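You operate a simulated robot arm through the tools that you are given. There is no shell and no other tool.

The job below is to be done with a simulated robot arm. You get a single attempt, and the scene is never put back.

Task
Take the round cup from the bottom shelf of the narrow rack and put it on the lower shelf of the narrow rack. Fetch the square cup from the bottom shelf of the narrow rack and set it on the board on the upper shelf of the narrow rack. Close the frozen drawer. Put the brush on the top of the corner bench away on the lower shelf of the end bench. Take the clear bag from the shelf of the long bench and leave it on the shelf of the corner bench. Put the braid cheese from the shelf of the long bench on the top of the long bench. Put the straw bundle from the top of the long bench on the shelf of the long bench. Do these in any order. Set down upright: clear bag.

The check looks at the end state, three seconds after you hand in, the way a careful person would. Anything else that was tipped, shoved, dropped, spilled or broken makes it a failure.

Robot
A 6-joint arm with a two-finger gripper on a trunk, on a base that drives. Base frame: it is fixed to the floor where the robot stands at the start and does not move with it; the origin is under the middle of the robot, x ahead of it, y to its left, z up. Readings come in cm, degrees, newtons and seconds.
Its first joint turns from -115.0 to 115.0 degrees. Places, roughly: board (24x18x2 cm) [60, -10, 110]; braid cheese (12x5x4 cm) [-200, 240, 40]; brush (13x6x7 cm) [-50, 230, 90]; clear bag (8x6x11 cm) [-130, 230, 50]; frozen drawer [40, -70, 10]; lower shelf of the end bench [-710, -40, 10]; lower shelf of the narrow rack [60, -10, 70]; round cup (9x8x7 cm) [50, 0, 30]; shelf of the corner bench [10, 250, 30]; shelf of the long bench [-190, 250, 40]; square cup (8x8x6 cm) [50, -10, 30]; straw bundle (12x4x4 cm) [-280, 270, 90]; top of the long bench [-190, 250, 90]. Payload 2.1 kg.
The TCP is the grasp point between the finger pads, 2 cm short of the fingertips. In the tool frame z runs along the fingers and y along their closing line. Largest opening 10 cm; the body of the gripper starts 6.3 cm behind the TCP.
Orientation is that of the tool frame in the base frame, as a unit quaternion [x, y, z, w]. With the fingers straight down and closing along the base's y, the tool's x points along the base's -x, its y along +y and its z along -z.

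Tools
- The arm moves only by the tool jog_arm. Its argument "targets" is a list of rows, each a list of 7 numbers: the shift along the tool's x, y, z in m, then the turn, a rotation vector about the tool's x, y, z in degrees, then the finger opening in m, from 0 to 0.1. In form: [[dx, dy, dz, wx, wy, wz, jaw], ...]. A call has 1 to 20 rows; each row is the pose to reach, as a shift and turn from the pose commanded when the call began, along the tool's axes at that moment. Each row takes 0.2 s and may step no farther than 5 cm and 8.6 degrees from the row before; otherwise, or with a gripper value out of range, the whole call is refused. A pose out of reach is approached as far as the arm can. The call stops where the force on the tool passes 40 N (or 10 N more than at its start, if that is more) or the arm is blocked; 0.2 s more then pass. Each finger travels about 15.3 cm/s and halts on what it meets, pressing with about 27 N; the grip force reading is that of the motor and also rises with nothing between the fingers. The clock runs only during rows and for 0.2 s after the last one: add rows that repeat a pose to give the fingers time. The reply holds the time, the measured pose of the TCP, the force on the tool along the base axes, the opening and the grip force, in the units named above and with some noise, with the torque about the TCP (base axes, N m) and any sound that the robot's microphone picked up.
- Cameras (640 x 400 px; columns grow to the right, rows downward): "scene" is now at [0.63, 12.4, 163.58]; the picture's right is [-0.53, -0.85, 0.00], its down [-0.68, 0.43, -0.59] and it looks along [0.50, -0.31, -0.81] (base axes); focal length 295 px, centre (320, 200). "wrist" rides on the gripper at [7, -1.9, -9.9] in the tool frame; the picture's right is [0.26, 0.97, 0.00], its down [-0.75, 0.20, -0.63] and it looks along [-0.61, 0.16, 0.78] (tool axes); focal length 230 px, centre (320, 200). There is no depth. A picture from a camera that has moved, and an enlarged one, comes with that camera's place and axes in the base frame and with its lens. The place of the scene camera against the robot may be out by one fixed shift of up to 1.8 cm in any direction.
- get_image(camera): a new picture of that camera. It takes no simulated time.
- move_column(by): slides the trunk up (or, below 0, down) by that many cm; the arm and the scene camera ride with it, the base frame stays. It gives what a move gives, with no picture.
- steer(legs): drives the robot by 1 to 6 legs, each [ahead, turn to the left] in cm and degrees, along the robot's own axes; the way and the turn of a leg run together, so that a leg with both is an arc; at most 150 cm and 180 degrees a leg. The arm and the cameras ride along, it lands a little off, and it stops where it bumps. It gives what a move gives.
- aim_head(pan, tilt): turns the head with the scene camera to pan (to the left, within 155 degrees either way) and tilt (down, from -29 to 69), counted from straight ahead of the robot. It gives what a move gives.
- inspect(camera, box): a new picture of the part [left, top, right, bottom] of that camera's present view, enlarged. It takes no simulated time.
- job_done(): hands the job in; it is judged then, once.

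Nothing tells you exact positions but the pictures and the camera data. Unless the task says otherwise, let go and move clear before handing in.

The tools are called after "Emit:" as name(argument=value, ...) on one line, values as JSON. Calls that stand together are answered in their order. jog_arm: Moves the arm, as the interface text tells. Its arguments: {"type":"object","properties":{"targets":{"type":"array"}},"required":["targets"]} The other tools are called the same way: move_column (by) slides the trunk up or down; steer (legs) drives the base; aim_head (pan, tilt) turns the head that bears the scene camera; get_image (camera) takes a picture; inspect (camera, box) takes an enlarged picture of a part of a camera's view; job_done () hands the job in.

At the start:

```text
t: 0.0
tcp_pos: [26.87, -15.64, 130.05]
tcp_rot: [0.006, 1.0, -0.002, 0.002]
force: [-0.2, 0.0, -0.1]
wrist_torque: [0.03, 0.0, 0.01]
opening: 10.0
grip_force: 0.1
trunk travel left (down, up): [-84.5, 14.5]
robot x, y, heading: [0.19, 1.14, 0.0]
head pan, tilt: [-31.9, 53.7]
```

scene: 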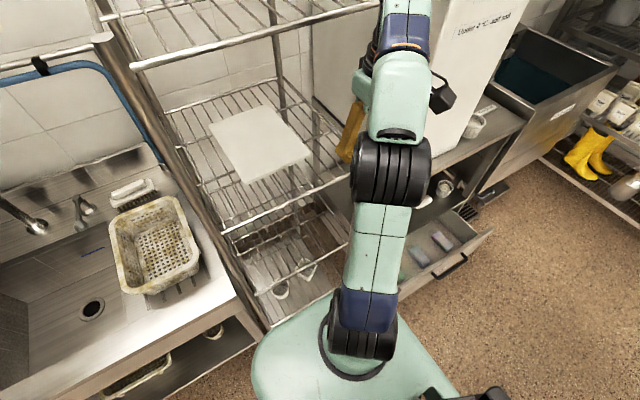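
wrist: 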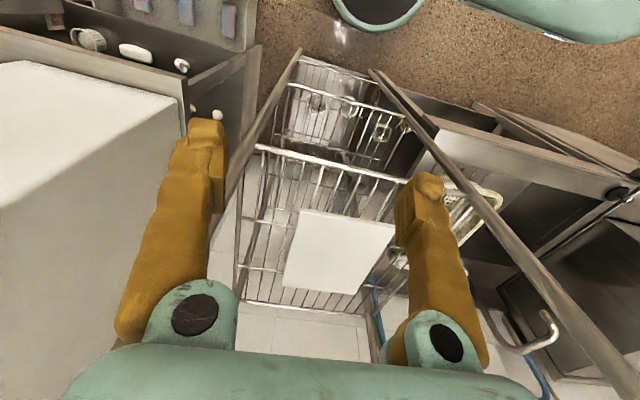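

I see the narrow rack ahead of the robot with the board on the upper shelf, and cups far below on the bottom shelf. I'll look closer at the rack and the surroundings first.

Emit:
inspect(camera="scene", box=[220, 200, 380, 300])

Emit:
inspect(camera="wrist", box=[220, 30, 460, 180])

Emit:
aim_head(pan=-20, tilt=65)

```text
4.00 times, centred on (300, 250) of scene
camera zoom: at [0.63, 12.4, 163.58], right [-0.53, -0.85, 0.0], down [-0.68, 0.43, -0.59], along [0.5, -0.31, -0.81], focal length 1180 px, centre (400, 0)
```

zoom: 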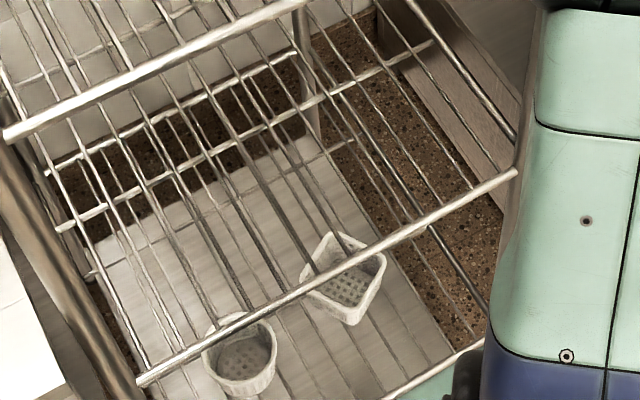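

```text
2.67 times, centred on (340, 105) of wrist
camera zoom: at [19.63, -17.33, 140.05], right [-0.25, 0.97, 0.0], down [0.75, 0.19, 0.63], along [0.61, 0.15, -0.78], focal length 614 px, centre (267, 453)
```

zoom: 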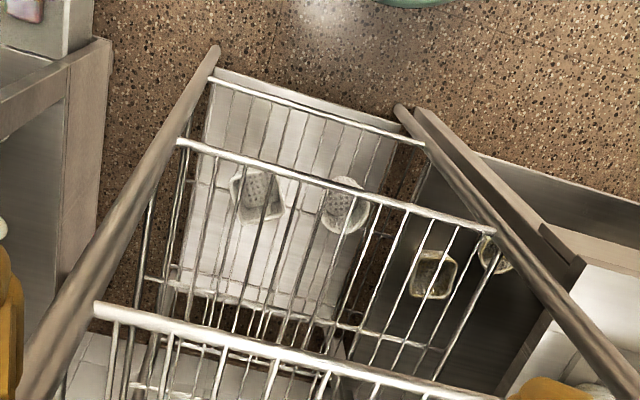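

```text
t: 0.7
tcp_pos: [26.82, -15.62, 130.11]
tcp_rot: [0.004, 1.0, -0.002, 0.002]
force: [-1.0, -0.6, 0.0]
wrist_torque: [-0.01, 0.01, -0.02]
opening: 9.97
grip_force: 0.0
trunk travel left (down, up): [-84.5, 14.5]
robot x, y, heading: [-0.14, 1.22, 0.1]
head pan, tilt: [-20.0, 65.0]
```

The cups seem to be near (50, 3) and (52, -11) on the bottom shelf. I'll look from the new head pose and others to get the shelf heights and free space.

Emit:
get_image(camera="scene")

Emit:
aim_head(pan=-20, tilt=20)

Emit:
get_image(camera="scene")

Emit:
aim_head(pan=-70, tilt=45)

Emit:
get_image(camera="scene")

Emit:
aim_head(pan=90, tilt=25)

Emit:
get_image(camera="scene")

Emit:
aim_head(pan=140, tilt=15)

Emit:
get_image(camera="scene")

```text
taken
camera scene: at [0.09, 14.17, 162.25], right [-0.34, -0.94, 0.0], down [-0.85, 0.31, -0.42], along [0.4, -0.14, -0.91], focal length 295 px, centre (320, 200)
```

scene: 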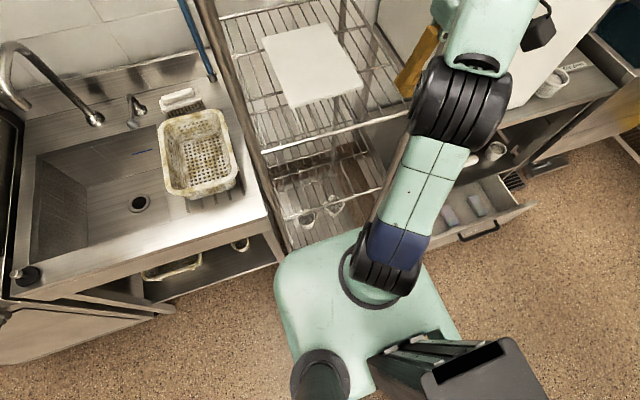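

```text
t: 1.9
tcp_pos: [26.7, -15.5, 130.16]
tcp_rot: [0.005, 1.0, -0.002, 0.002]
force: [0.0, -0.6, -0.3]
wrist_torque: [0.0, -0.02, 0.03]
opening: 10.01
grip_force: 0.0
trunk travel left (down, up): [-84.5, 14.5]
robot x, y, heading: [0.02, 1.71, 0.1]
head pan, tilt: [-20.0, 20.0]
```

```text
taken
camera scene: at [3.15, 13.1, 168.61], right [-0.34, -0.94, 0.0], down [-0.32, 0.12, -0.94], along [0.88, -0.32, -0.34], focal length 295 px, centre (320, 200)
```

scene: 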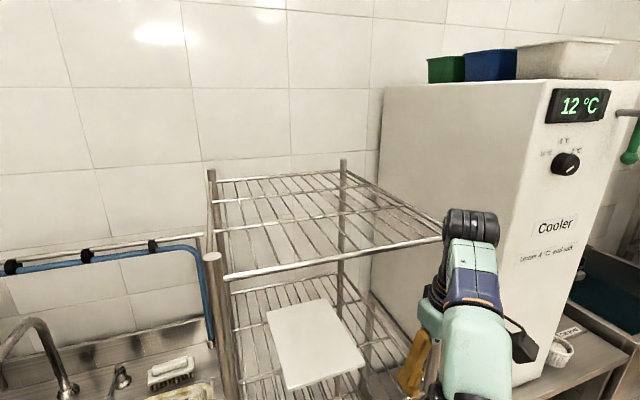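

```text
t: 3.0
tcp_pos: [26.79, -15.61, 130.04]
tcp_rot: [0.005, 1.0, -0.002, 0.002]
force: [0.1, 0.4, -0.6]
wrist_torque: [0.01, 0.01, -0.03]
opening: 10.0
grip_force: 0.0
trunk travel left (down, up): [-84.5, 14.5]
robot x, y, heading: [0.07, 1.28, 0.2]
head pan, tilt: [-70.0, 45.0]
```

```text
taken
camera scene: at [-2.81, 8.66, 164.75], right [-0.94, -0.34, 0.0], down [-0.24, 0.66, -0.71], along [0.24, -0.66, -0.71], focal length 295 px, centre (320, 200)
```

scene: 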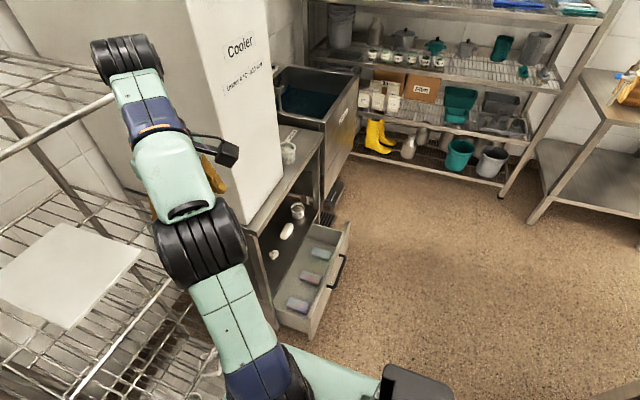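

```text
t: 5.5
tcp_pos: [26.76, -15.52, 130.06]
tcp_rot: [0.005, 1.0, -0.002, 0.002]
force: [0.6, 0.2, -0.5]
wrist_torque: [0.04, 0.01, 0.03]
opening: 10.02
grip_force: 0.1
trunk travel left (down, up): [-84.5, 14.5]
robot x, y, heading: [-0.2, 1.48, 0.1]
head pan, tilt: [90.0, 25.0]
```

```text
taken
camera scene: at [-5.6, 25.51, 167.81], right [1.0, 0.0, 0.0], down [0.0, -0.42, -0.91], along [0.0, 0.91, -0.42], focal length 295 px, centre (320, 200)
```

scene: 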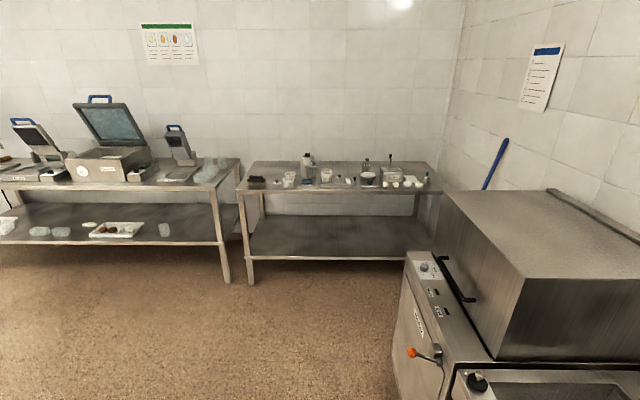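

```text
t: 6.7
tcp_pos: [26.68, -15.58, 130.14]
tcp_rot: [0.006, 1.0, -0.002, 0.002]
force: [0.0, 0.7, -0.7]
wrist_torque: [-0.02, -0.02, -0.01]
opening: 10.0
grip_force: 0.1
trunk travel left (down, up): [-84.5, 14.5]
robot x, y, heading: [0.18, 1.55, -0.2]
head pan, tilt: [140.0, 15.0]
```

```text
taken
camera scene: at [-12.76, 22.31, 169.43], right [0.64, 0.77, 0.0], down [0.2, -0.17, -0.97], along [-0.74, 0.62, -0.26], focal length 295 px, centre (320, 200)
```

scene: 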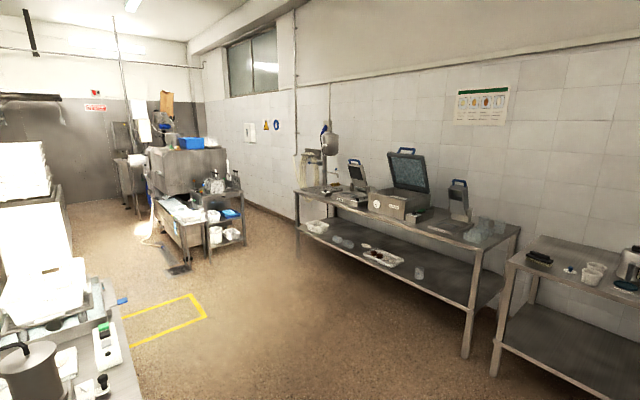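

The rack front edge looks to be at about x≈39.5, y from -22 to 14, with open floor in front. I'll lower the trunk to get a second height for triangulation.

Emit:
aim_head(pan=-20, tilt=45)

Emit:
get_image(camera="scene")

Emit:
move_column(by=-30)

Emit:
get_image(camera="scene")

Emit:
get_image(camera="wrist")

```text
t: 9.1
tcp_pos: [26.85, -15.54, 130.06]
tcp_rot: [0.006, 1.0, -0.002, 0.002]
force: [-0.3, 0.2, -1.1]
wrist_torque: [0.0, -0.03, 0.01]
opening: 10.01
grip_force: 0.0
trunk travel left (down, up): [-84.5, 14.5]
robot x, y, heading: [-0.06, 1.66, -0.0]
head pan, tilt: [-20.0, 45.0]
```

```text
taken
camera scene: at [2.03, 13.52, 164.75], right [-0.34, -0.94, 0.0], down [-0.66, 0.24, -0.71], along [0.66, -0.24, -0.71], focal length 295 px, centre (320, 200)
```

scene: 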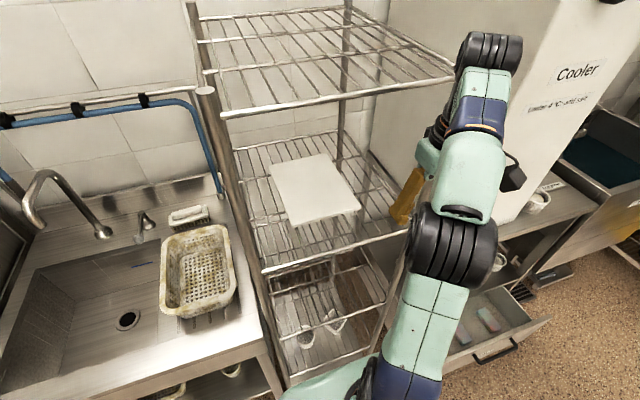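

```text
t: 12.1
tcp_pos: [26.74, -15.63, 100.13]
tcp_rot: [0.005, 1.0, -0.002, 0.001]
force: [-0.8, -0.3, 0.5]
wrist_torque: [-0.01, -0.04, 0.02]
opening: 10.0
grip_force: 0.1
trunk travel left (down, up): [-54.5, 44.5]
robot x, y, heading: [0.02, 1.59, -0.3]
head pan, tilt: [-20.0, 45.0]
```

```text
taken
camera scene: at [2.03, 13.5, 134.75], right [-0.34, -0.94, 0.0], down [-0.66, 0.24, -0.71], along [0.66, -0.24, -0.71], focal length 295 px, centre (320, 200)
```

scene: 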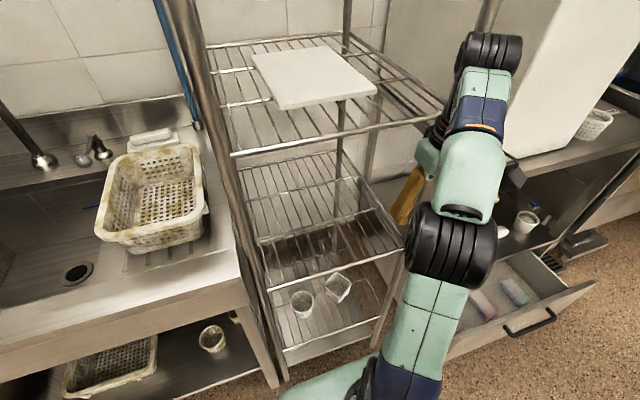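

```text
taken
camera wrist: at [19.62, -17.32, 110.05], right [-0.25, 0.97, 0.0], down [0.75, 0.19, 0.63], along [0.61, 0.15, -0.78], focal length 230 px, centre (320, 200)
```

wrist: 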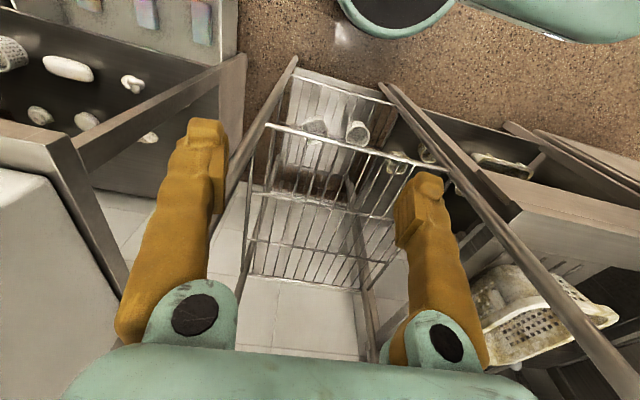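

Upper shelf triangulates to about z≈110 at x≈38; lower shelf about z≈71. I'll zoom in for the bottom shelf, posts and cups.

Emit:
inspect(camera="scene", box=[240, 240, 400, 340])

Emit:
inspect(camera="scene", box=[240, 290, 400, 390])

Emit:
move_column(by=-25)

Emit:
get_image(camera="scene")

Emit:
get_image(camera="wrist")

```text
4.00 times, centred on (320, 290) of scene
camera zoom: at [2.03, 13.5, 134.75], right [-0.34, -0.94, 0.0], down [-0.66, 0.24, -0.71], along [0.66, -0.24, -0.71], focal length 1180 px, centre (320, -160)
```

zoom: 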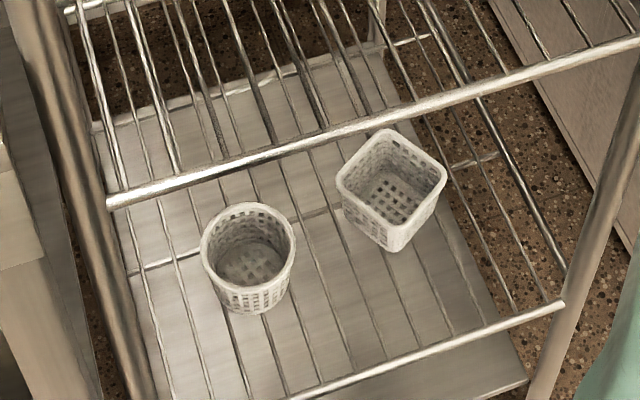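

```text
4.00 times, centred on (320, 340) of scene
camera zoom: at [2.03, 13.5, 134.75], right [-0.34, -0.94, 0.0], down [-0.66, 0.24, -0.71], along [0.66, -0.24, -0.71], focal length 1180 px, centre (320, -360)
```

zoom: 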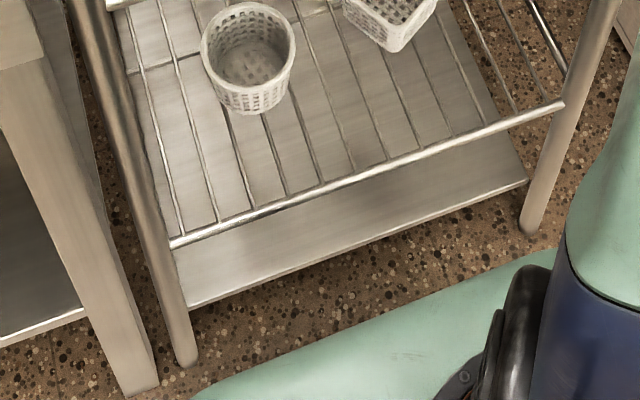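

```text
t: 14.7
tcp_pos: [26.78, -15.63, 75.05]
tcp_rot: [0.005, 1.0, -0.003, 0.001]
force: [-0.5, -0.5, -0.2]
wrist_torque: [-0.01, -0.01, 0.02]
opening: 10.01
grip_force: 0.1
trunk travel left (down, up): [-29.5, 69.5]
robot x, y, heading: [-0.02, 1.41, -0.0]
head pan, tilt: [-20.0, 45.0]
```

```text
taken
camera scene: at [2.03, 13.5, 109.75], right [-0.34, -0.94, 0.0], down [-0.66, 0.24, -0.71], along [0.66, -0.24, -0.71], focal length 295 px, centre (320, 200)
```

scene: 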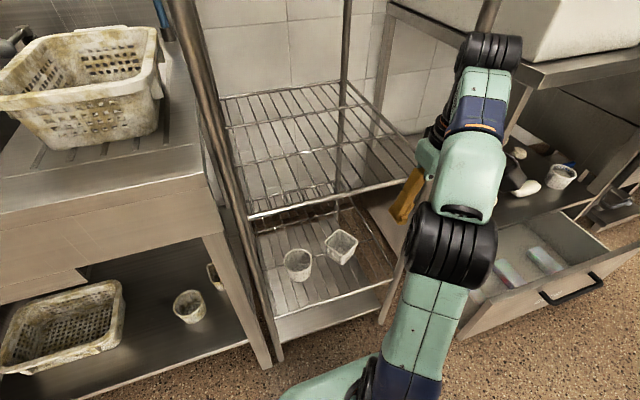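

```text
taken
camera wrist: at [19.62, -17.33, 85.05], right [-0.25, 0.97, 0.0], down [0.75, 0.19, 0.63], along [0.61, 0.15, -0.78], focal length 230 px, centre (320, 200)
```

wrist: 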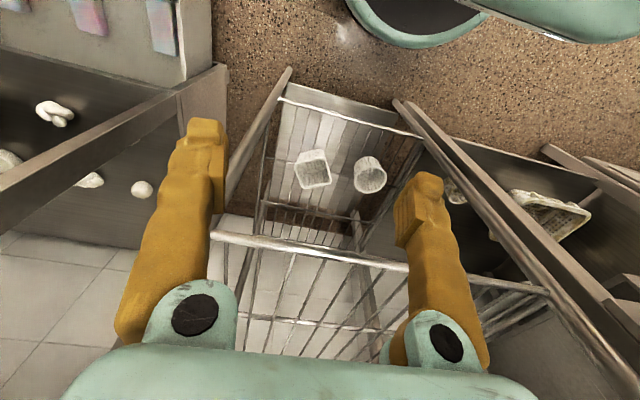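

The rack shelves are at about z≈30.5, 71 and 110, with the cups about 11 cm behind the front bar (x≈37). I'll back the base away so I can pose the arm in free space first, and check the surroundings behind.

Emit:
aim_head(pan=150, tilt=45)

Emit:
get_image(camera="scene")

Emit:
aim_head(pan=-150, tilt=35)

Emit:
get_image(camera="scene")

Emit:
aim_head(pan=0, tilt=69)

Emit:
get_image(camera="scene")

Emit:
aim_head(pan=-90, tilt=60)

Emit:
get_image(camera="scene")

```text
t: 17.3
tcp_pos: [26.74, -15.55, 75.13]
tcp_rot: [0.006, 1.0, -0.002, 0.002]
force: [0.2, -0.6, -0.2]
wrist_torque: [-0.03, -0.02, -0.02]
opening: 10.02
grip_force: 0.1
trunk travel left (down, up): [-29.5, 69.5]
robot x, y, heading: [-0.24, 1.59, -0.0]
head pan, tilt: [150.0, 45.0]
```

```text
taken
camera scene: at [-12.65, 20.36, 109.75], right [0.5, 0.87, 0.0], down [0.61, -0.35, -0.71], along [-0.61, 0.35, -0.71], focal length 295 px, centre (320, 200)
```

scene: 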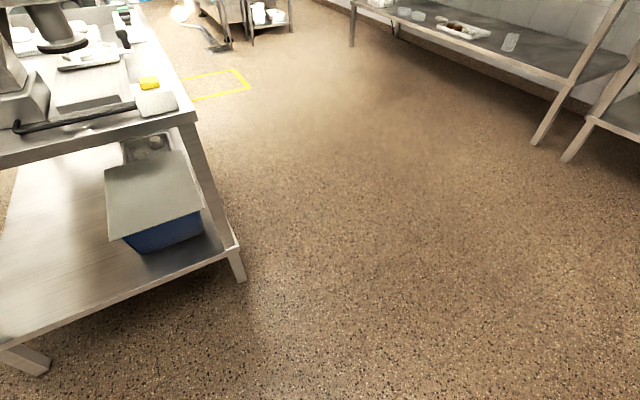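

```text
t: 21.4
tcp_pos: [26.86, -15.54, 75.01]
tcp_rot: [0.006, 1.0, -0.002, 0.002]
force: [0.5, 0.6, -0.6]
wrist_torque: [0.0, -0.02, -0.01]
opening: 10.02
grip_force: 0.1
trunk travel left (down, up): [-29.5, 69.5]
robot x, y, heading: [0.02, 1.69, -0.0]
head pan, tilt: [-150.0, 35.0]
```

```text
taken
camera scene: at [-13.24, 11.88, 111.23], right [-0.5, 0.87, 0.0], down [0.5, 0.29, -0.82], along [-0.71, -0.41, -0.57], focal length 295 px, centre (320, 200)
```

scene: 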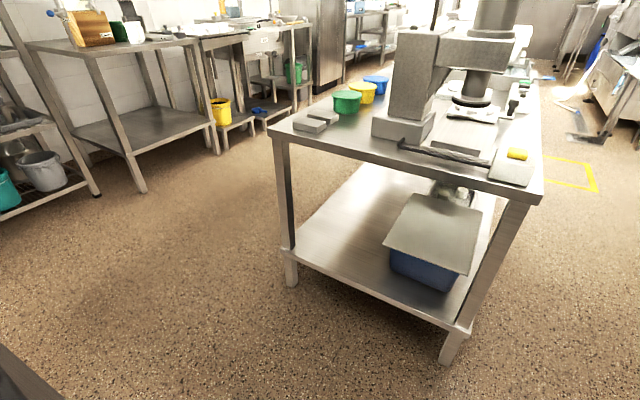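

```text
t: 23.7
tcp_pos: [26.68, -15.67, 75.03]
tcp_rot: [0.005, 1.0, -0.002, 0.001]
force: [-0.4, 0.4, -0.9]
wrist_torque: [0.03, 0.03, -0.03]
opening: 10.02
grip_force: 0.1
trunk travel left (down, up): [-29.5, 69.5]
robot x, y, heading: [0.09, 1.71, 0.1]
head pan, tilt: [0.0, 68.8]
```

```text
taken
camera scene: at [-0.02, 16.28, 106.86], right [0.0, -1.0, 0.0], down [-0.93, 0.0, -0.36], along [0.36, 0.0, -0.93], focal length 295 px, centre (320, 200)
```

scene: 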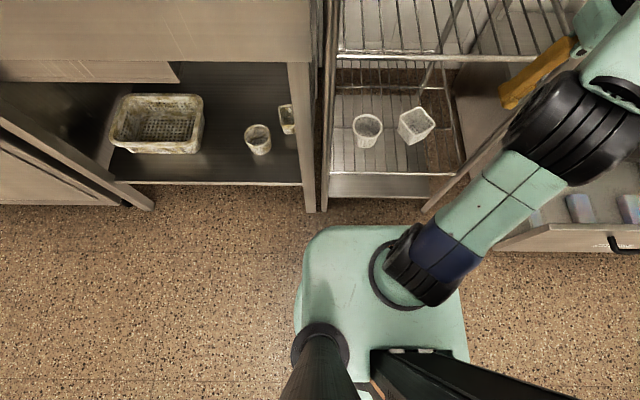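

```text
t: 25.4
tcp_pos: [26.7, -15.65, 75.01]
tcp_rot: [0.006, 1.0, -0.002, 0.002]
force: [0.0, 0.0, 0.8]
wrist_torque: [0.03, 0.0, 0.01]
opening: 9.97
grip_force: 0.1
trunk travel left (down, up): [-29.5, 69.5]
robot x, y, heading: [-0.32, 1.3, 0.2]
head pan, tilt: [-90.0, 60.0]
```

```text
taken
camera scene: at [-5.61, 9.62, 107.8], right [-1.0, 0.0, 0.0], down [0.0, 0.87, -0.5], along [0.0, -0.5, -0.87], focal length 295 px, centre (320, 200)
```

scene: 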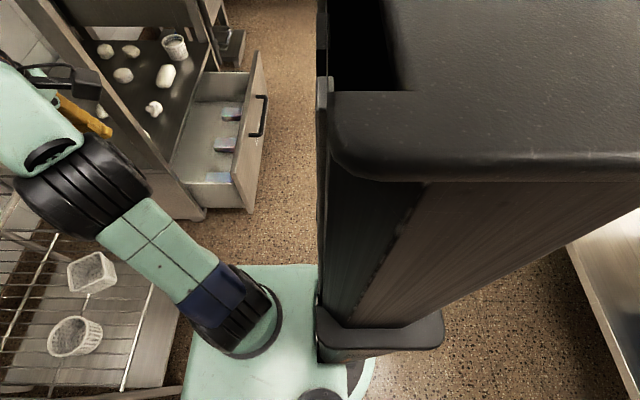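

Free floor lies behind me, and the rack front, sink front and legs are all near x≈37. I'll back up about 25 cm and try tool poses there.

Emit:
steer(legs=[[-25, 0]])

Emit:
aim_head(pan=-30, tilt=50)

Emit:
jog_arm(targets=[[-0.02, 0.03, 0, 0, 0, 0, 0.1], [-0.03, 0.06, 0, 0, 0, 0, 0.1], [-0.04, 0.1, 0, 0, 0, 0, 0.1], [-0.05, 0.14, 0, 0, 0, 0, 0.1], [-0.05, 0.17, 0, 0, 0, 0, 0.1]])

Emit:
get_image(camera="scene")

```text
t: 27.3
tcp_pos: [0.57, -15.61, 75.1]
tcp_rot: [0.007, 1.0, -0.002, 0.002]
force: [-0.8, -0.4, 0.0]
wrist_torque: [-0.02, 0.01, 0.01]
opening: 9.99
grip_force: 0.0
trunk travel left (down, up): [-29.5, 69.5]
robot x, y, heading: [-26.44, 1.51, -0.2]
head pan, tilt: [-90.0, 60.0]
```

```text
t: 28.6
tcp_pos: [0.6, -15.77, 75.16]
tcp_rot: [0.007, 1.0, -0.001, 0.002]
force: [0.7, -0.2, -1.0]
wrist_torque: [0.0, 0.0, 0.0]
opening: 9.99
grip_force: 0.0
trunk travel left (down, up): [-29.5, 69.5]
robot x, y, heading: [-25.75, 2.0, -0.1]
head pan, tilt: [-30.0, 50.0]
```

```text
t: 29.8
tcp_pos: [6.1, 1.51, 75.22]
tcp_rot: [0.007, 1.0, -0.002, 0.001]
force: [0.3, -0.2, 0.1]
wrist_torque: [0.0, -0.04, 0.0]
opening: 9.98
grip_force: 0.0
trunk travel left (down, up): [-29.5, 69.5]
robot x, y, heading: [-25.92, 1.72, -0.4]
head pan, tilt: [-30.0, 50.0]
```

```text
taken
camera scene: at [-25.0, 12.51, 109.06], right [-0.5, -0.86, 0.0], down [-0.66, 0.39, -0.64], along [0.56, -0.32, -0.77], focal length 295 px, centre (320, 200)
```

scene: 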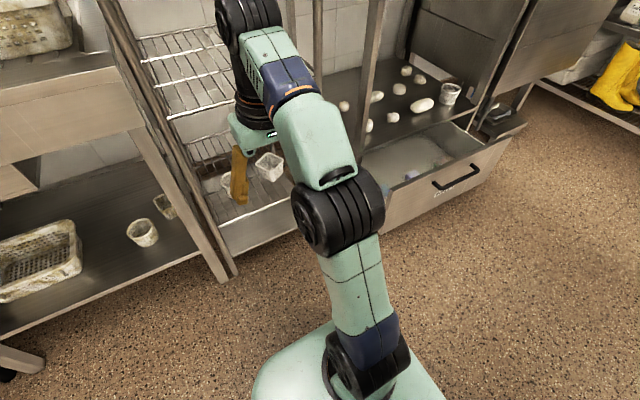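

The arm is now straight ahead of the robot with the tool down. I'll test how low and far the tool-down pose can go relative to the trunk.

Emit:
jog_arm(targets=[[0, 0, 0.03, 0, 0, 0, 0.1], [0, 0, 0.06, 0, 0, 0, 0.1], [0, 0, 0.09, 0, 0, 0, 0.1], [0, 0, 0.12, 0, 0, 0, 0.1], [0, 0, 0.12, 0, 0, 0, 0.1]])

Emit:
get_image(camera="scene")

```text
t: 31.0
tcp_pos: [6.03, 1.32, 63.04]
tcp_rot: [0.006, 1.0, -0.002, 0.002]
force: [-0.4, -0.1, 0.5]
wrist_torque: [0.03, -0.01, 0.03]
opening: 10.02
grip_force: 0.1
trunk travel left (down, up): [-29.5, 69.5]
robot x, y, heading: [-26.25, 1.39, -0.2]
head pan, tilt: [-30.0, 50.0]
```

```text
taken
camera scene: at [-25.0, 12.49, 109.06], right [-0.5, -0.86, 0.0], down [-0.66, 0.39, -0.64], along [0.56, -0.32, -0.77], focal length 295 px, centre (320, 200)
```

scene: 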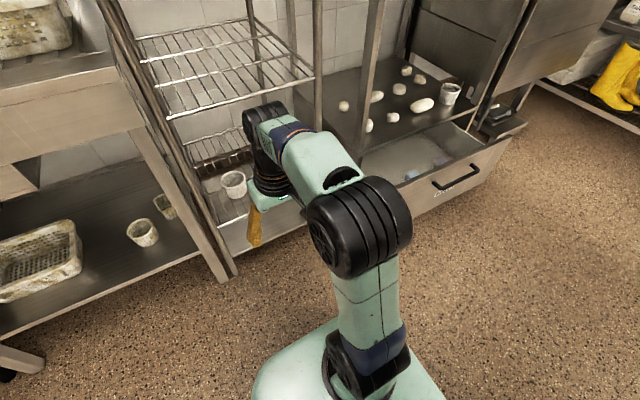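

Tool-down works at the height needed. Next I test forward reach at this height.

Emit:
jog_arm(targets=[[-0.03, 0, 0, 0, 0, 0, 0.1], [-0.06, 0, 0, 0, 0, 0, 0.1], [-0.09, 0, 0, 0, 0, 0, 0.1], [-0.12, 0, 0, 0, 0, 0, 0.1], [-0.12, 0, 0, 0, 0, 0, 0.1]])

Emit:
get_image(camera="scene")

```text
t: 32.2
tcp_pos: [17.86, 1.05, 63.09]
tcp_rot: [0.006, 1.0, -0.001, 0.002]
force: [0.5, 0.6, -0.1]
wrist_torque: [-0.01, 0.01, -0.01]
opening: 10.02
grip_force: 0.1
trunk travel left (down, up): [-29.5, 69.5]
robot x, y, heading: [-26.22, 1.25, -0.3]
head pan, tilt: [-30.0, 50.0]
```

```text
taken
camera scene: at [-24.99, 12.49, 109.06], right [-0.5, -0.86, 0.0], down [-0.66, 0.39, -0.64], along [0.56, -0.32, -0.77], focal length 295 px, centre (320, 200)
```

scene: 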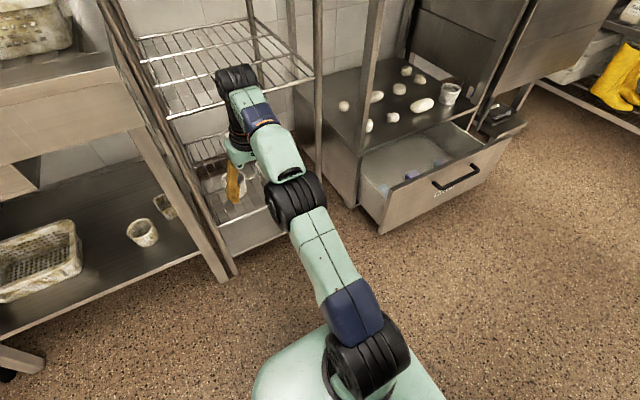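

Tool-down reach is at least 44 cm from the robot centre at this height, which is ample. I'll lower the trunk so both cameras look in under the lower shelf and measure the cups.

Emit:
move_column(by=-21)

Emit:
aim_head(pan=-12, tilt=38)

Emit:
get_image(camera="scene")

Emit:
get_image(camera="wrist")

```text
t: 34.4
tcp_pos: [17.75, 1.11, 42.11]
tcp_rot: [0.008, 1.0, -0.002, 0.002]
force: [0.6, 0.3, -0.1]
wrist_torque: [0.0, -0.01, 0.01]
opening: 9.96
grip_force: 0.0
trunk travel left (down, up): [-8.5, 90.5]
robot x, y, heading: [-26.41, 1.54, -0.2]
head pan, tilt: [-30.0, 50.0]
```

```text
t: 35.2
tcp_pos: [17.89, 1.05, 42.09]
tcp_rot: [0.006, 1.0, -0.001, 0.001]
force: [0.0, 0.1, -0.2]
wrist_torque: [-0.02, 0.01, 0.0]
opening: 10.0
grip_force: 0.0
trunk travel left (down, up): [-8.5, 90.5]
robot x, y, heading: [-26.17, 1.28, -0.3]
head pan, tilt: [-12.0, 38.0]
```

```text
taken
camera scene: at [-23.22, 14.53, 89.77], right [-0.21, -0.98, 0.0], down [-0.6, 0.13, -0.79], along [0.77, -0.17, -0.62], focal length 295 px, centre (320, 200)
```

scene: 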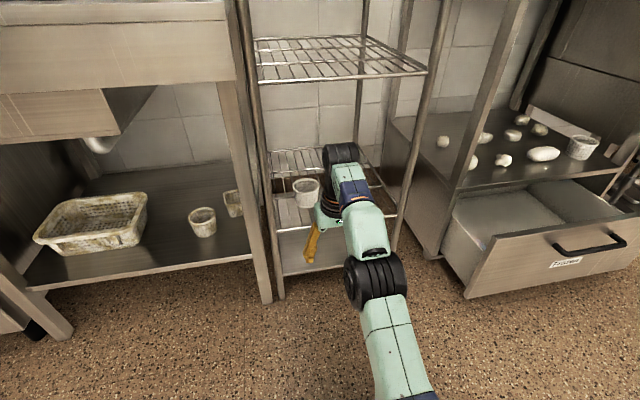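

```text
taken
camera wrist: at [10.64, -0.58, 52.08], right [-0.24, 0.97, 0.0], down [0.75, 0.19, 0.63], along [0.61, 0.15, -0.78], focal length 230 px, centre (320, 200)
```

wrist: 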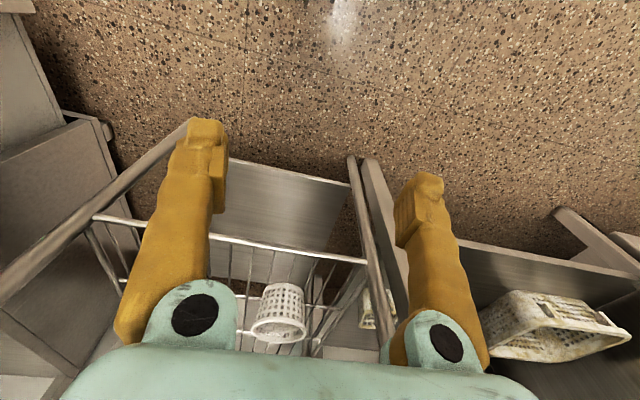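

Round cup is at about (47.4, 2.7), rim z≈37.5, and the bottom front bar is at x≈37.7. I'll align the gripper in y and drive ahead with the fingers just above rim height.

Emit:
jog_arm(targets=[[0, 0.016, 0.004, 0, 0, 0, 0.1], [0, 0.016, 0.004, 0, 0, 0, 0.1]])

Emit:
steer(legs=[[20, 0]])

Emit:
get_image(camera="scene")

Emit:
get_image(camera="wrist")

```text
t: 35.8
tcp_pos: [17.94, 2.8, 41.41]
tcp_rot: [0.006, 1.0, -0.002, 0.002]
force: [0.2, 0.0, 1.0]
wrist_torque: [-0.01, 0.02, 0.02]
opening: 10.0
grip_force: 0.0
trunk travel left (down, up): [-8.5, 90.5]
robot x, y, heading: [-26.21, 1.18, -0.2]
head pan, tilt: [-12.0, 38.0]
```

```text
t: 37.4
tcp_pos: [37.56, 2.8, 41.58]
tcp_rot: [0.008, 1.0, -0.002, 0.001]
force: [-0.1, 0.5, 0.0]
wrist_torque: [0.0, 0.03, -0.03]
opening: 10.01
grip_force: 0.1
trunk travel left (down, up): [-8.5, 90.5]
robot x, y, heading: [-6.78, 1.43, -0.2]
head pan, tilt: [-12.0, 38.0]
```

```text
taken
camera scene: at [-3.63, 14.46, 89.77], right [-0.21, -0.98, 0.0], down [-0.6, 0.13, -0.79], along [0.77, -0.17, -0.62], focal length 295 px, centre (320, 200)
```

scene: 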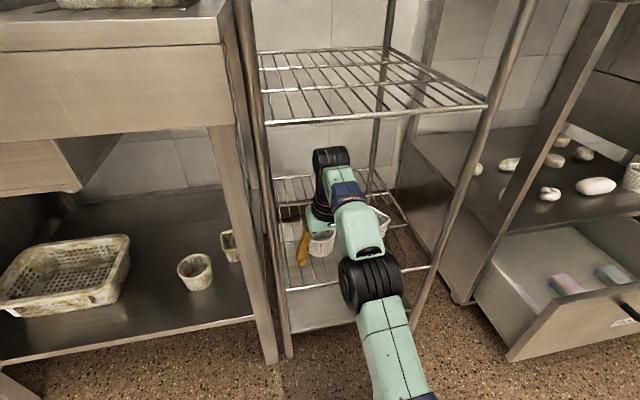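

```text
taken
camera wrist: at [30.33, 1.03, 51.53], right [-0.24, 0.97, 0.0], down [0.75, 0.19, 0.63], along [0.61, 0.15, -0.78], focal length 230 px, centre (320, 200)
```

wrist: 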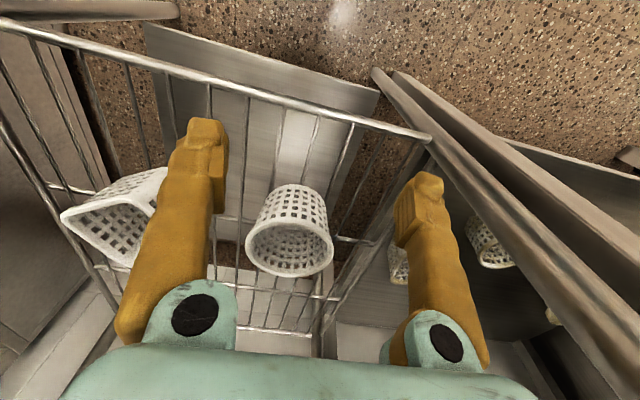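

Round cup centre computes to (47.4, 2.6), so I'm aligned to within 0.2 cm. I'll drive the last ~10 cm ahead.

Emit:
steer(legs=[[9.8, 0]])

Emit:
get_image(camera="wrist")

Emit:
get_image(camera="scene")

```text
t: 38.5
tcp_pos: [47.22, 2.65, 41.58]
tcp_rot: [0.009, 1.0, -0.002, 0.003]
force: [0.9, -0.1, 0.2]
wrist_torque: [-0.01, -0.02, -0.02]
opening: 10.01
grip_force: 0.0
trunk travel left (down, up): [-8.5, 90.5]
robot x, y, heading: [3.2, 1.43, -0.4]
head pan, tilt: [-12.0, 38.0]
```

```text
taken
camera wrist: at [40.06, 0.85, 51.53], right [-0.24, 0.97, 0.0], down [0.75, 0.19, 0.63], along [0.61, 0.15, -0.78], focal length 230 px, centre (320, 200)
```

wrist: 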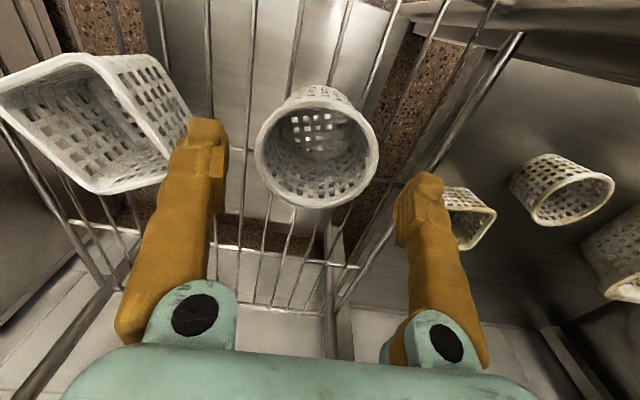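

```text
taken
camera scene: at [6.14, 14.4, 89.77], right [-0.21, -0.98, 0.0], down [-0.6, 0.13, -0.79], along [0.77, -0.17, -0.62], focal length 295 px, centre (320, 200)
```

scene: 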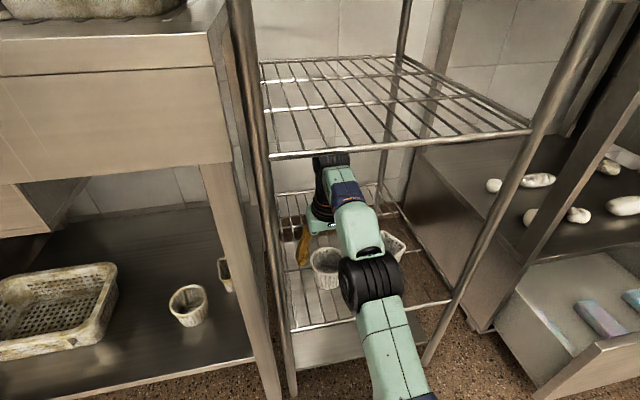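

Cup and gripper are aligned (cup ≈ (47.1, 2.5), TCP (47.2, 2.65)). I'll descend to TCP z≈34.5 and close.

Emit:
jog_arm(targets=[[0, -0.001, 0.02, 0, 0, 0, 0.1], [0, -0.001, 0.04, 0, 0, 0, 0.1], [0, -0.001, 0.06, 0, 0, 0, 0.1], [0, -0.001, 0.069, 0, 0, 0, 0.1], [0, -0.001, 0.069, 0, 0, 0, 0.1]])

Emit:
get_image(camera="wrist")

```text
t: 39.7
tcp_pos: [47.23, 2.42, 34.78]
tcp_rot: [0.009, 1.0, -0.001, 0.001]
force: [0.7, -0.4, 0.7]
wrist_torque: [-0.02, -0.03, -0.01]
opening: 10.01
grip_force: 0.0
trunk travel left (down, up): [-8.5, 90.5]
robot x, y, heading: [3.39, 1.06, -0.4]
head pan, tilt: [-12.0, 38.0]
```

```text
taken
camera wrist: at [40.04, 0.81, 44.71], right [-0.24, 0.97, 0.0], down [0.75, 0.19, 0.63], along [0.61, 0.15, -0.78], focal length 230 px, centre (320, 200)
```

wrist: 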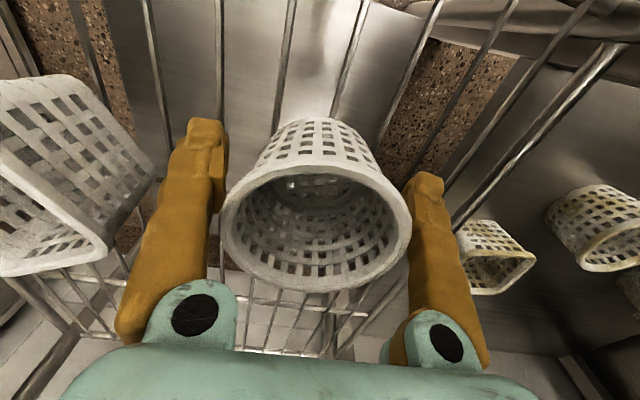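

The fingers straddle the round cup cleanly. I'll close the gripper now.

Emit:
jog_arm(targets=[[0, 0, 0, 0, 0, 0, 0.085], [0, 0, 0, 0, 0, 0, 0.07], [0, 0, 0, 0, 0, 0, 0.06], [0, 0, 0, 0, 0, 0, 0.06], [0, 0, 0, 0, 0, 0, 0.06]])

Emit:
get_image(camera="wrist")

```text
t: 40.9
tcp_pos: [47.16, 2.6, 34.79]
tcp_rot: [0.009, 1.0, -0.002, 0.002]
force: [0.4, -0.1, 0.2]
wrist_torque: [0.03, 0.02, 0.0]
opening: 8.26
grip_force: 27.2
trunk travel left (down, up): [-8.5, 90.5]
robot x, y, heading: [3.15, 1.31, -0.3]
head pan, tilt: [-12.0, 38.0]
```

```text
taken
camera wrist: at [40.04, 0.81, 44.73], right [-0.24, 0.97, 0.0], down [0.75, 0.19, 0.63], along [0.61, 0.15, -0.78], focal length 230 px, centre (320, 200)
```

wrist: 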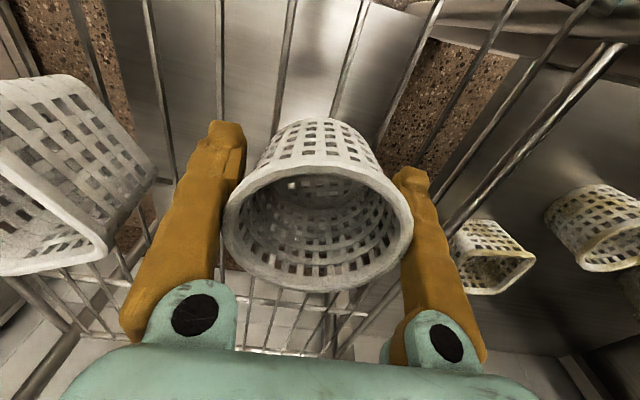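

The round cup is gripped (opening 8.26 cm, 27 N). I'll lift it 4 cm and back the base straight out.

Emit:
jog_arm(targets=[[0, 0, -0.015, 0, 0, 0, 0.06], [0, 0, -0.03, 0, 0, 0, 0.06], [0, 0, -0.045, 0, 0, 0, 0.06], [0, 0, -0.045, 0, 0, 0, 0.06]])

Emit:
steer(legs=[[-22, 0]])

Emit:
get_image(camera="wrist")

Emit:
aim_head(pan=-8, tilt=40)

Emit:
get_image(camera="scene")

```text
t: 41.9
tcp_pos: [47.17, 2.46, 39.17]
tcp_rot: [0.009, 1.0, -0.002, 0.002]
force: [-0.1, 0.5, -0.7]
wrist_torque: [0.0, -0.01, -0.04]
opening: 8.29
grip_force: 27.0
trunk travel left (down, up): [-8.5, 90.5]
robot x, y, heading: [3.28, 1.27, -0.3]
head pan, tilt: [-12.0, 38.0]
```

```text
t: 43.6
tcp_pos: [24.73, 2.48, 39.18]
tcp_rot: [0.01, 1.0, -0.002, 0.002]
force: [0.0, -0.6, 0.3]
wrist_torque: [-0.03, 0.0, -0.01]
opening: 8.27
grip_force: 27.3
trunk travel left (down, up): [-8.5, 90.5]
robot x, y, heading: [-19.39, 1.42, -0.6]
head pan, tilt: [-12.0, 38.0]
```

```text
taken
camera wrist: at [17.53, 0.81, 49.07], right [-0.24, 0.97, 0.0], down [0.75, 0.19, 0.63], along [0.61, 0.15, -0.78], focal length 230 px, centre (320, 200)
```

wrist: 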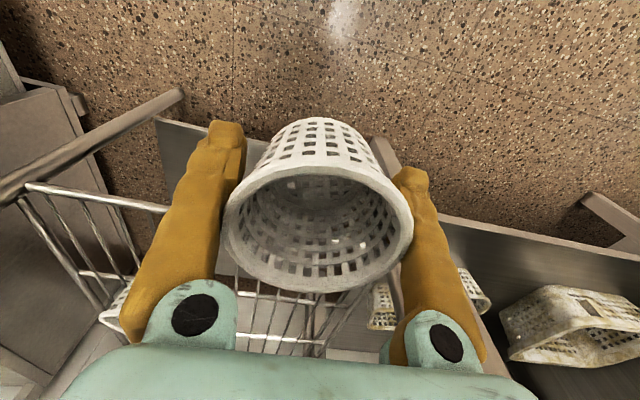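

```text
t: 44.3
tcp_pos: [24.7, 2.44, 39.21]
tcp_rot: [0.01, 1.0, -0.001, 0.002]
force: [-0.2, 0.2, -0.4]
wrist_torque: [0.02, -0.02, 0.02]
opening: 8.27
grip_force: 27.4
trunk travel left (down, up): [-8.5, 90.5]
robot x, y, heading: [-19.46, 1.25, -0.9]
head pan, tilt: [-8.0, 40.0]
```

```text
taken
camera scene: at [-16.29, 15.2, 89.48], right [-0.15, -0.99, 0.0], down [-0.64, 0.1, -0.77], along [0.76, -0.12, -0.64], focal length 295 px, centre (320, 200)
```

scene: 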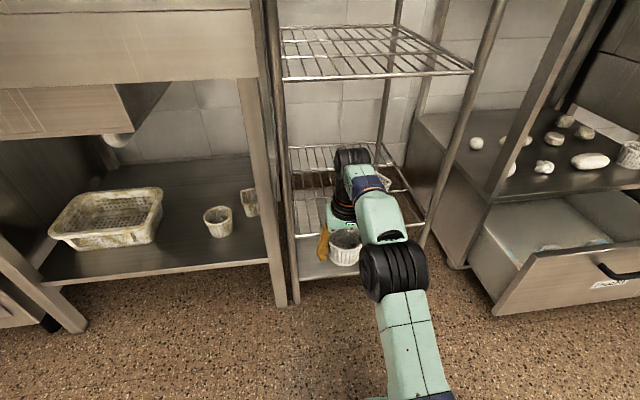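

Cup lifted and out. I'll zoom on the bottom shelf's front bar, then raise the trunk by exactly 40 cm and compare with the lower shelf's bar to get the height difference.

Emit:
inspect(camera="scene", box=[270, 210, 350, 260])

Emit:
inspect(camera="scene", box=[390, 190, 470, 240])

Emit:
move_column(by=40)

Emit:
inspect(camera="scene", box=[270, 210, 350, 260])

Emit:
inspect(camera="scene", box=[390, 190, 470, 240])

Emit:
get_image(camera="scene")

Emit:
get_image(camera="wrist")

```text
8.00 times, centred on (310, 235) of scene
camera zoom: at [-16.29, 15.2, 89.48], right [-0.15, -0.99, 0.0], down [-0.64, 0.1, -0.77], along [0.76, -0.12, -0.64], focal length 2360 px, centre (400, -80)
```

zoom: 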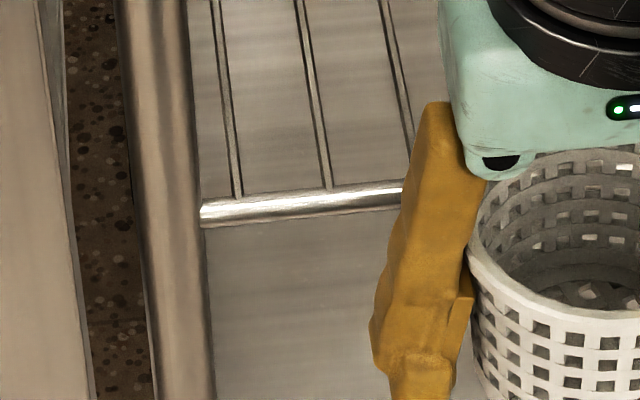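

```text
8.00 times, centred on (430, 215) of scene
camera zoom: at [-16.29, 15.2, 89.48], right [-0.15, -0.99, 0.0], down [-0.64, 0.1, -0.77], along [0.76, -0.12, -0.64], focal length 2360 px, centre (-560, 80)
```

zoom: 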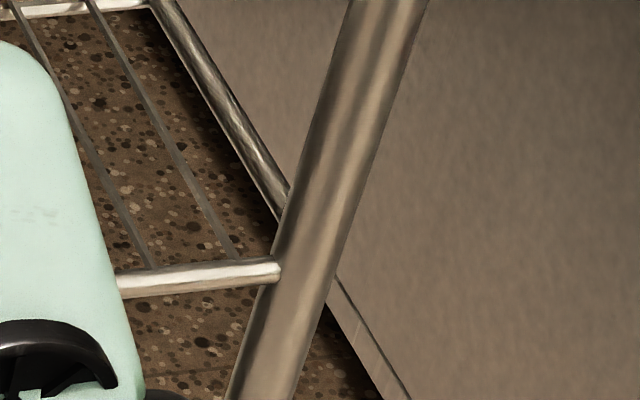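

```text
t: 48.1
tcp_pos: [24.68, 2.5, 79.07]
tcp_rot: [0.011, 1.0, -0.002, 0.001]
force: [-0.2, -0.2, -0.6]
wrist_torque: [0.01, -0.02, -0.02]
opening: 8.27
grip_force: 26.7
trunk travel left (down, up): [-48.5, 50.5]
robot x, y, heading: [-19.18, 1.87, -0.6]
head pan, tilt: [-8.0, 40.0]
```

```text
8.00 times, centred on (310, 235) of scene
camera zoom: at [-16.29, 15.21, 129.47], right [-0.15, -0.99, 0.0], down [-0.64, 0.1, -0.77], along [0.76, -0.11, -0.64], focal length 2360 px, centre (400, -80)
```

zoom: 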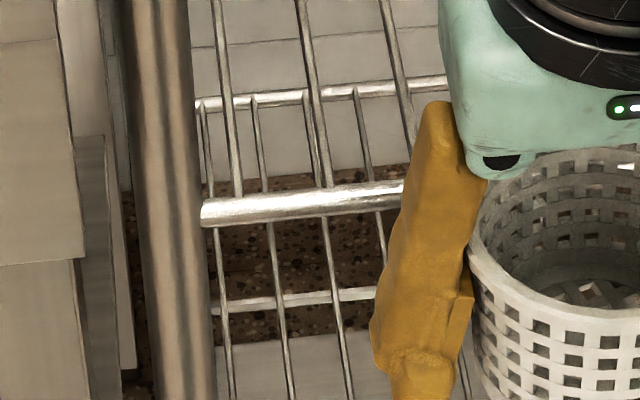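

```text
8.00 times, centred on (430, 215) of scene
camera zoom: at [-16.29, 15.21, 129.47], right [-0.15, -0.99, 0.0], down [-0.64, 0.1, -0.77], along [0.76, -0.11, -0.64], focal length 2360 px, centre (-560, 80)
```

zoom: 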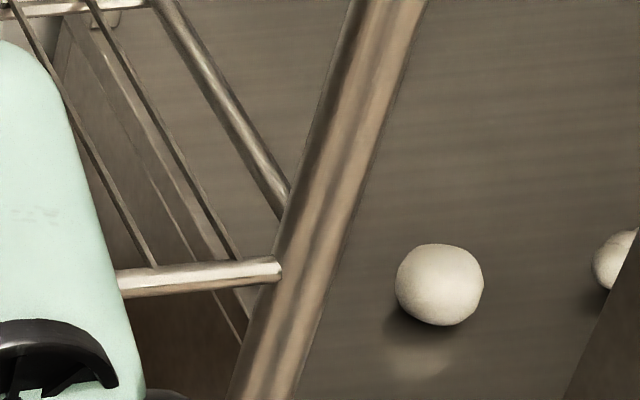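

```text
taken
camera scene: at [-16.29, 15.21, 129.47], right [-0.15, -0.99, 0.0], down [-0.64, 0.1, -0.77], along [0.76, -0.11, -0.64], focal length 295 px, centre (320, 200)
```

scene: 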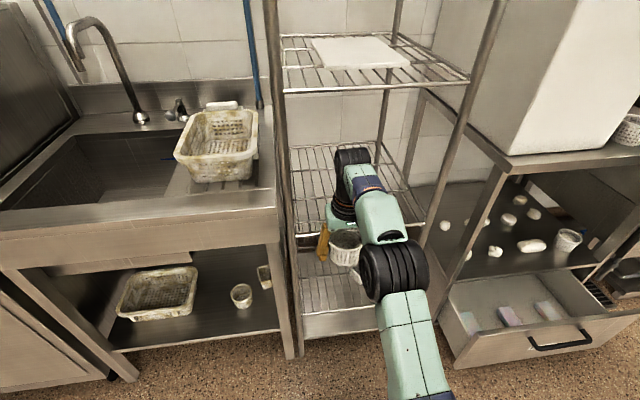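

```text
taken
camera wrist: at [17.53, 0.82, 89.07], right [-0.24, 0.97, 0.0], down [0.75, 0.19, 0.63], along [0.61, 0.15, -0.78], focal length 230 px, centre (320, 200)
```

wrist: 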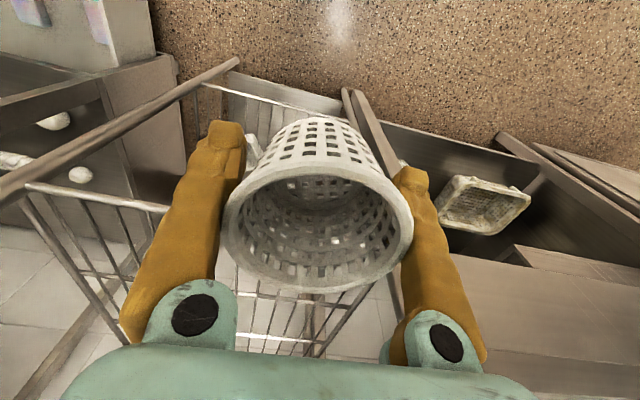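

The bars coincide exactly, so shelf spacing is 40.0 cm. I'll drive in above the lower shelf and set the cup down at the same relative height.

Emit:
steer(legs=[[22, 0]])

Emit:
get_image(camera="wrist")

Emit:
get_image(camera="scene")

```text
t: 49.8
tcp_pos: [46.65, 2.34, 79.09]
tcp_rot: [0.01, 1.0, -0.002, 0.002]
force: [0.2, -0.7, 0.2]
wrist_torque: [0.03, 0.04, -0.03]
opening: 8.26
grip_force: 26.8
trunk travel left (down, up): [-48.5, 50.5]
robot x, y, heading: [2.87, 1.63, -0.4]
head pan, tilt: [-8.0, 40.0]
```

```text
taken
camera wrist: at [39.5, 0.64, 89.05], right [-0.24, 0.97, 0.0], down [0.75, 0.19, 0.63], along [0.61, 0.15, -0.78], focal length 230 px, centre (320, 200)
```

wrist: 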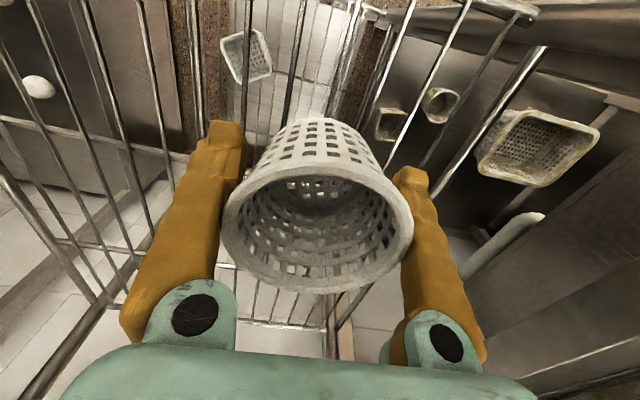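

```text
taken
camera scene: at [5.69, 14.99, 129.47], right [-0.15, -0.99, 0.0], down [-0.64, 0.1, -0.77], along [0.76, -0.11, -0.64], focal length 295 px, centre (320, 200)
```

scene: 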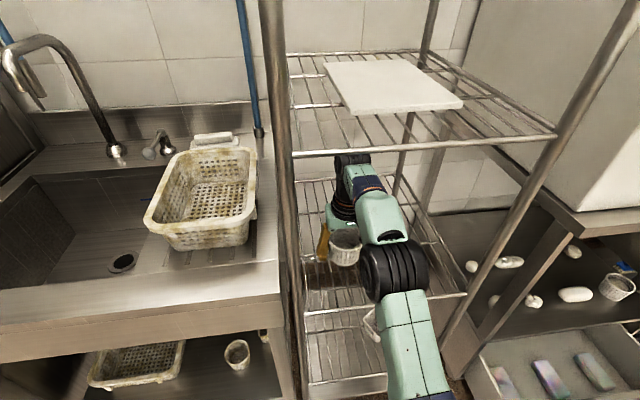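

The cup hangs over the lower shelf at (46.7, 2.3). I'll lower it about 4.3 cm to the matching height.

Emit:
jog_arm(targets=[[0, 0, 0.015, 0, 0, 0, 0.06], [0, 0, 0.03, 0, 0, 0, 0.06], [0, 0, 0.038, 0, 0, 0, 0.06], [0, 0, 0.041, 0, 0, 0, 0.06], [0, 0, 0.043, 0, 0, 0, 0.06], [0, 0, 0.043, 0, 0, 0, 0.06]])

```text
t: 51.2
tcp_pos: [46.69, 2.33, 74.79]
tcp_rot: [0.009, 1.0, -0.001, 0.002]
force: [-0.2, -0.5, 0.0]
wrist_torque: [-0.03, 0.01, 0.0]
opening: 8.26
grip_force: 27.1
trunk travel left (down, up): [-48.5, 50.5]
robot x, y, heading: [2.84, 1.31, -0.4]
head pan, tilt: [-8.0, 40.0]
```

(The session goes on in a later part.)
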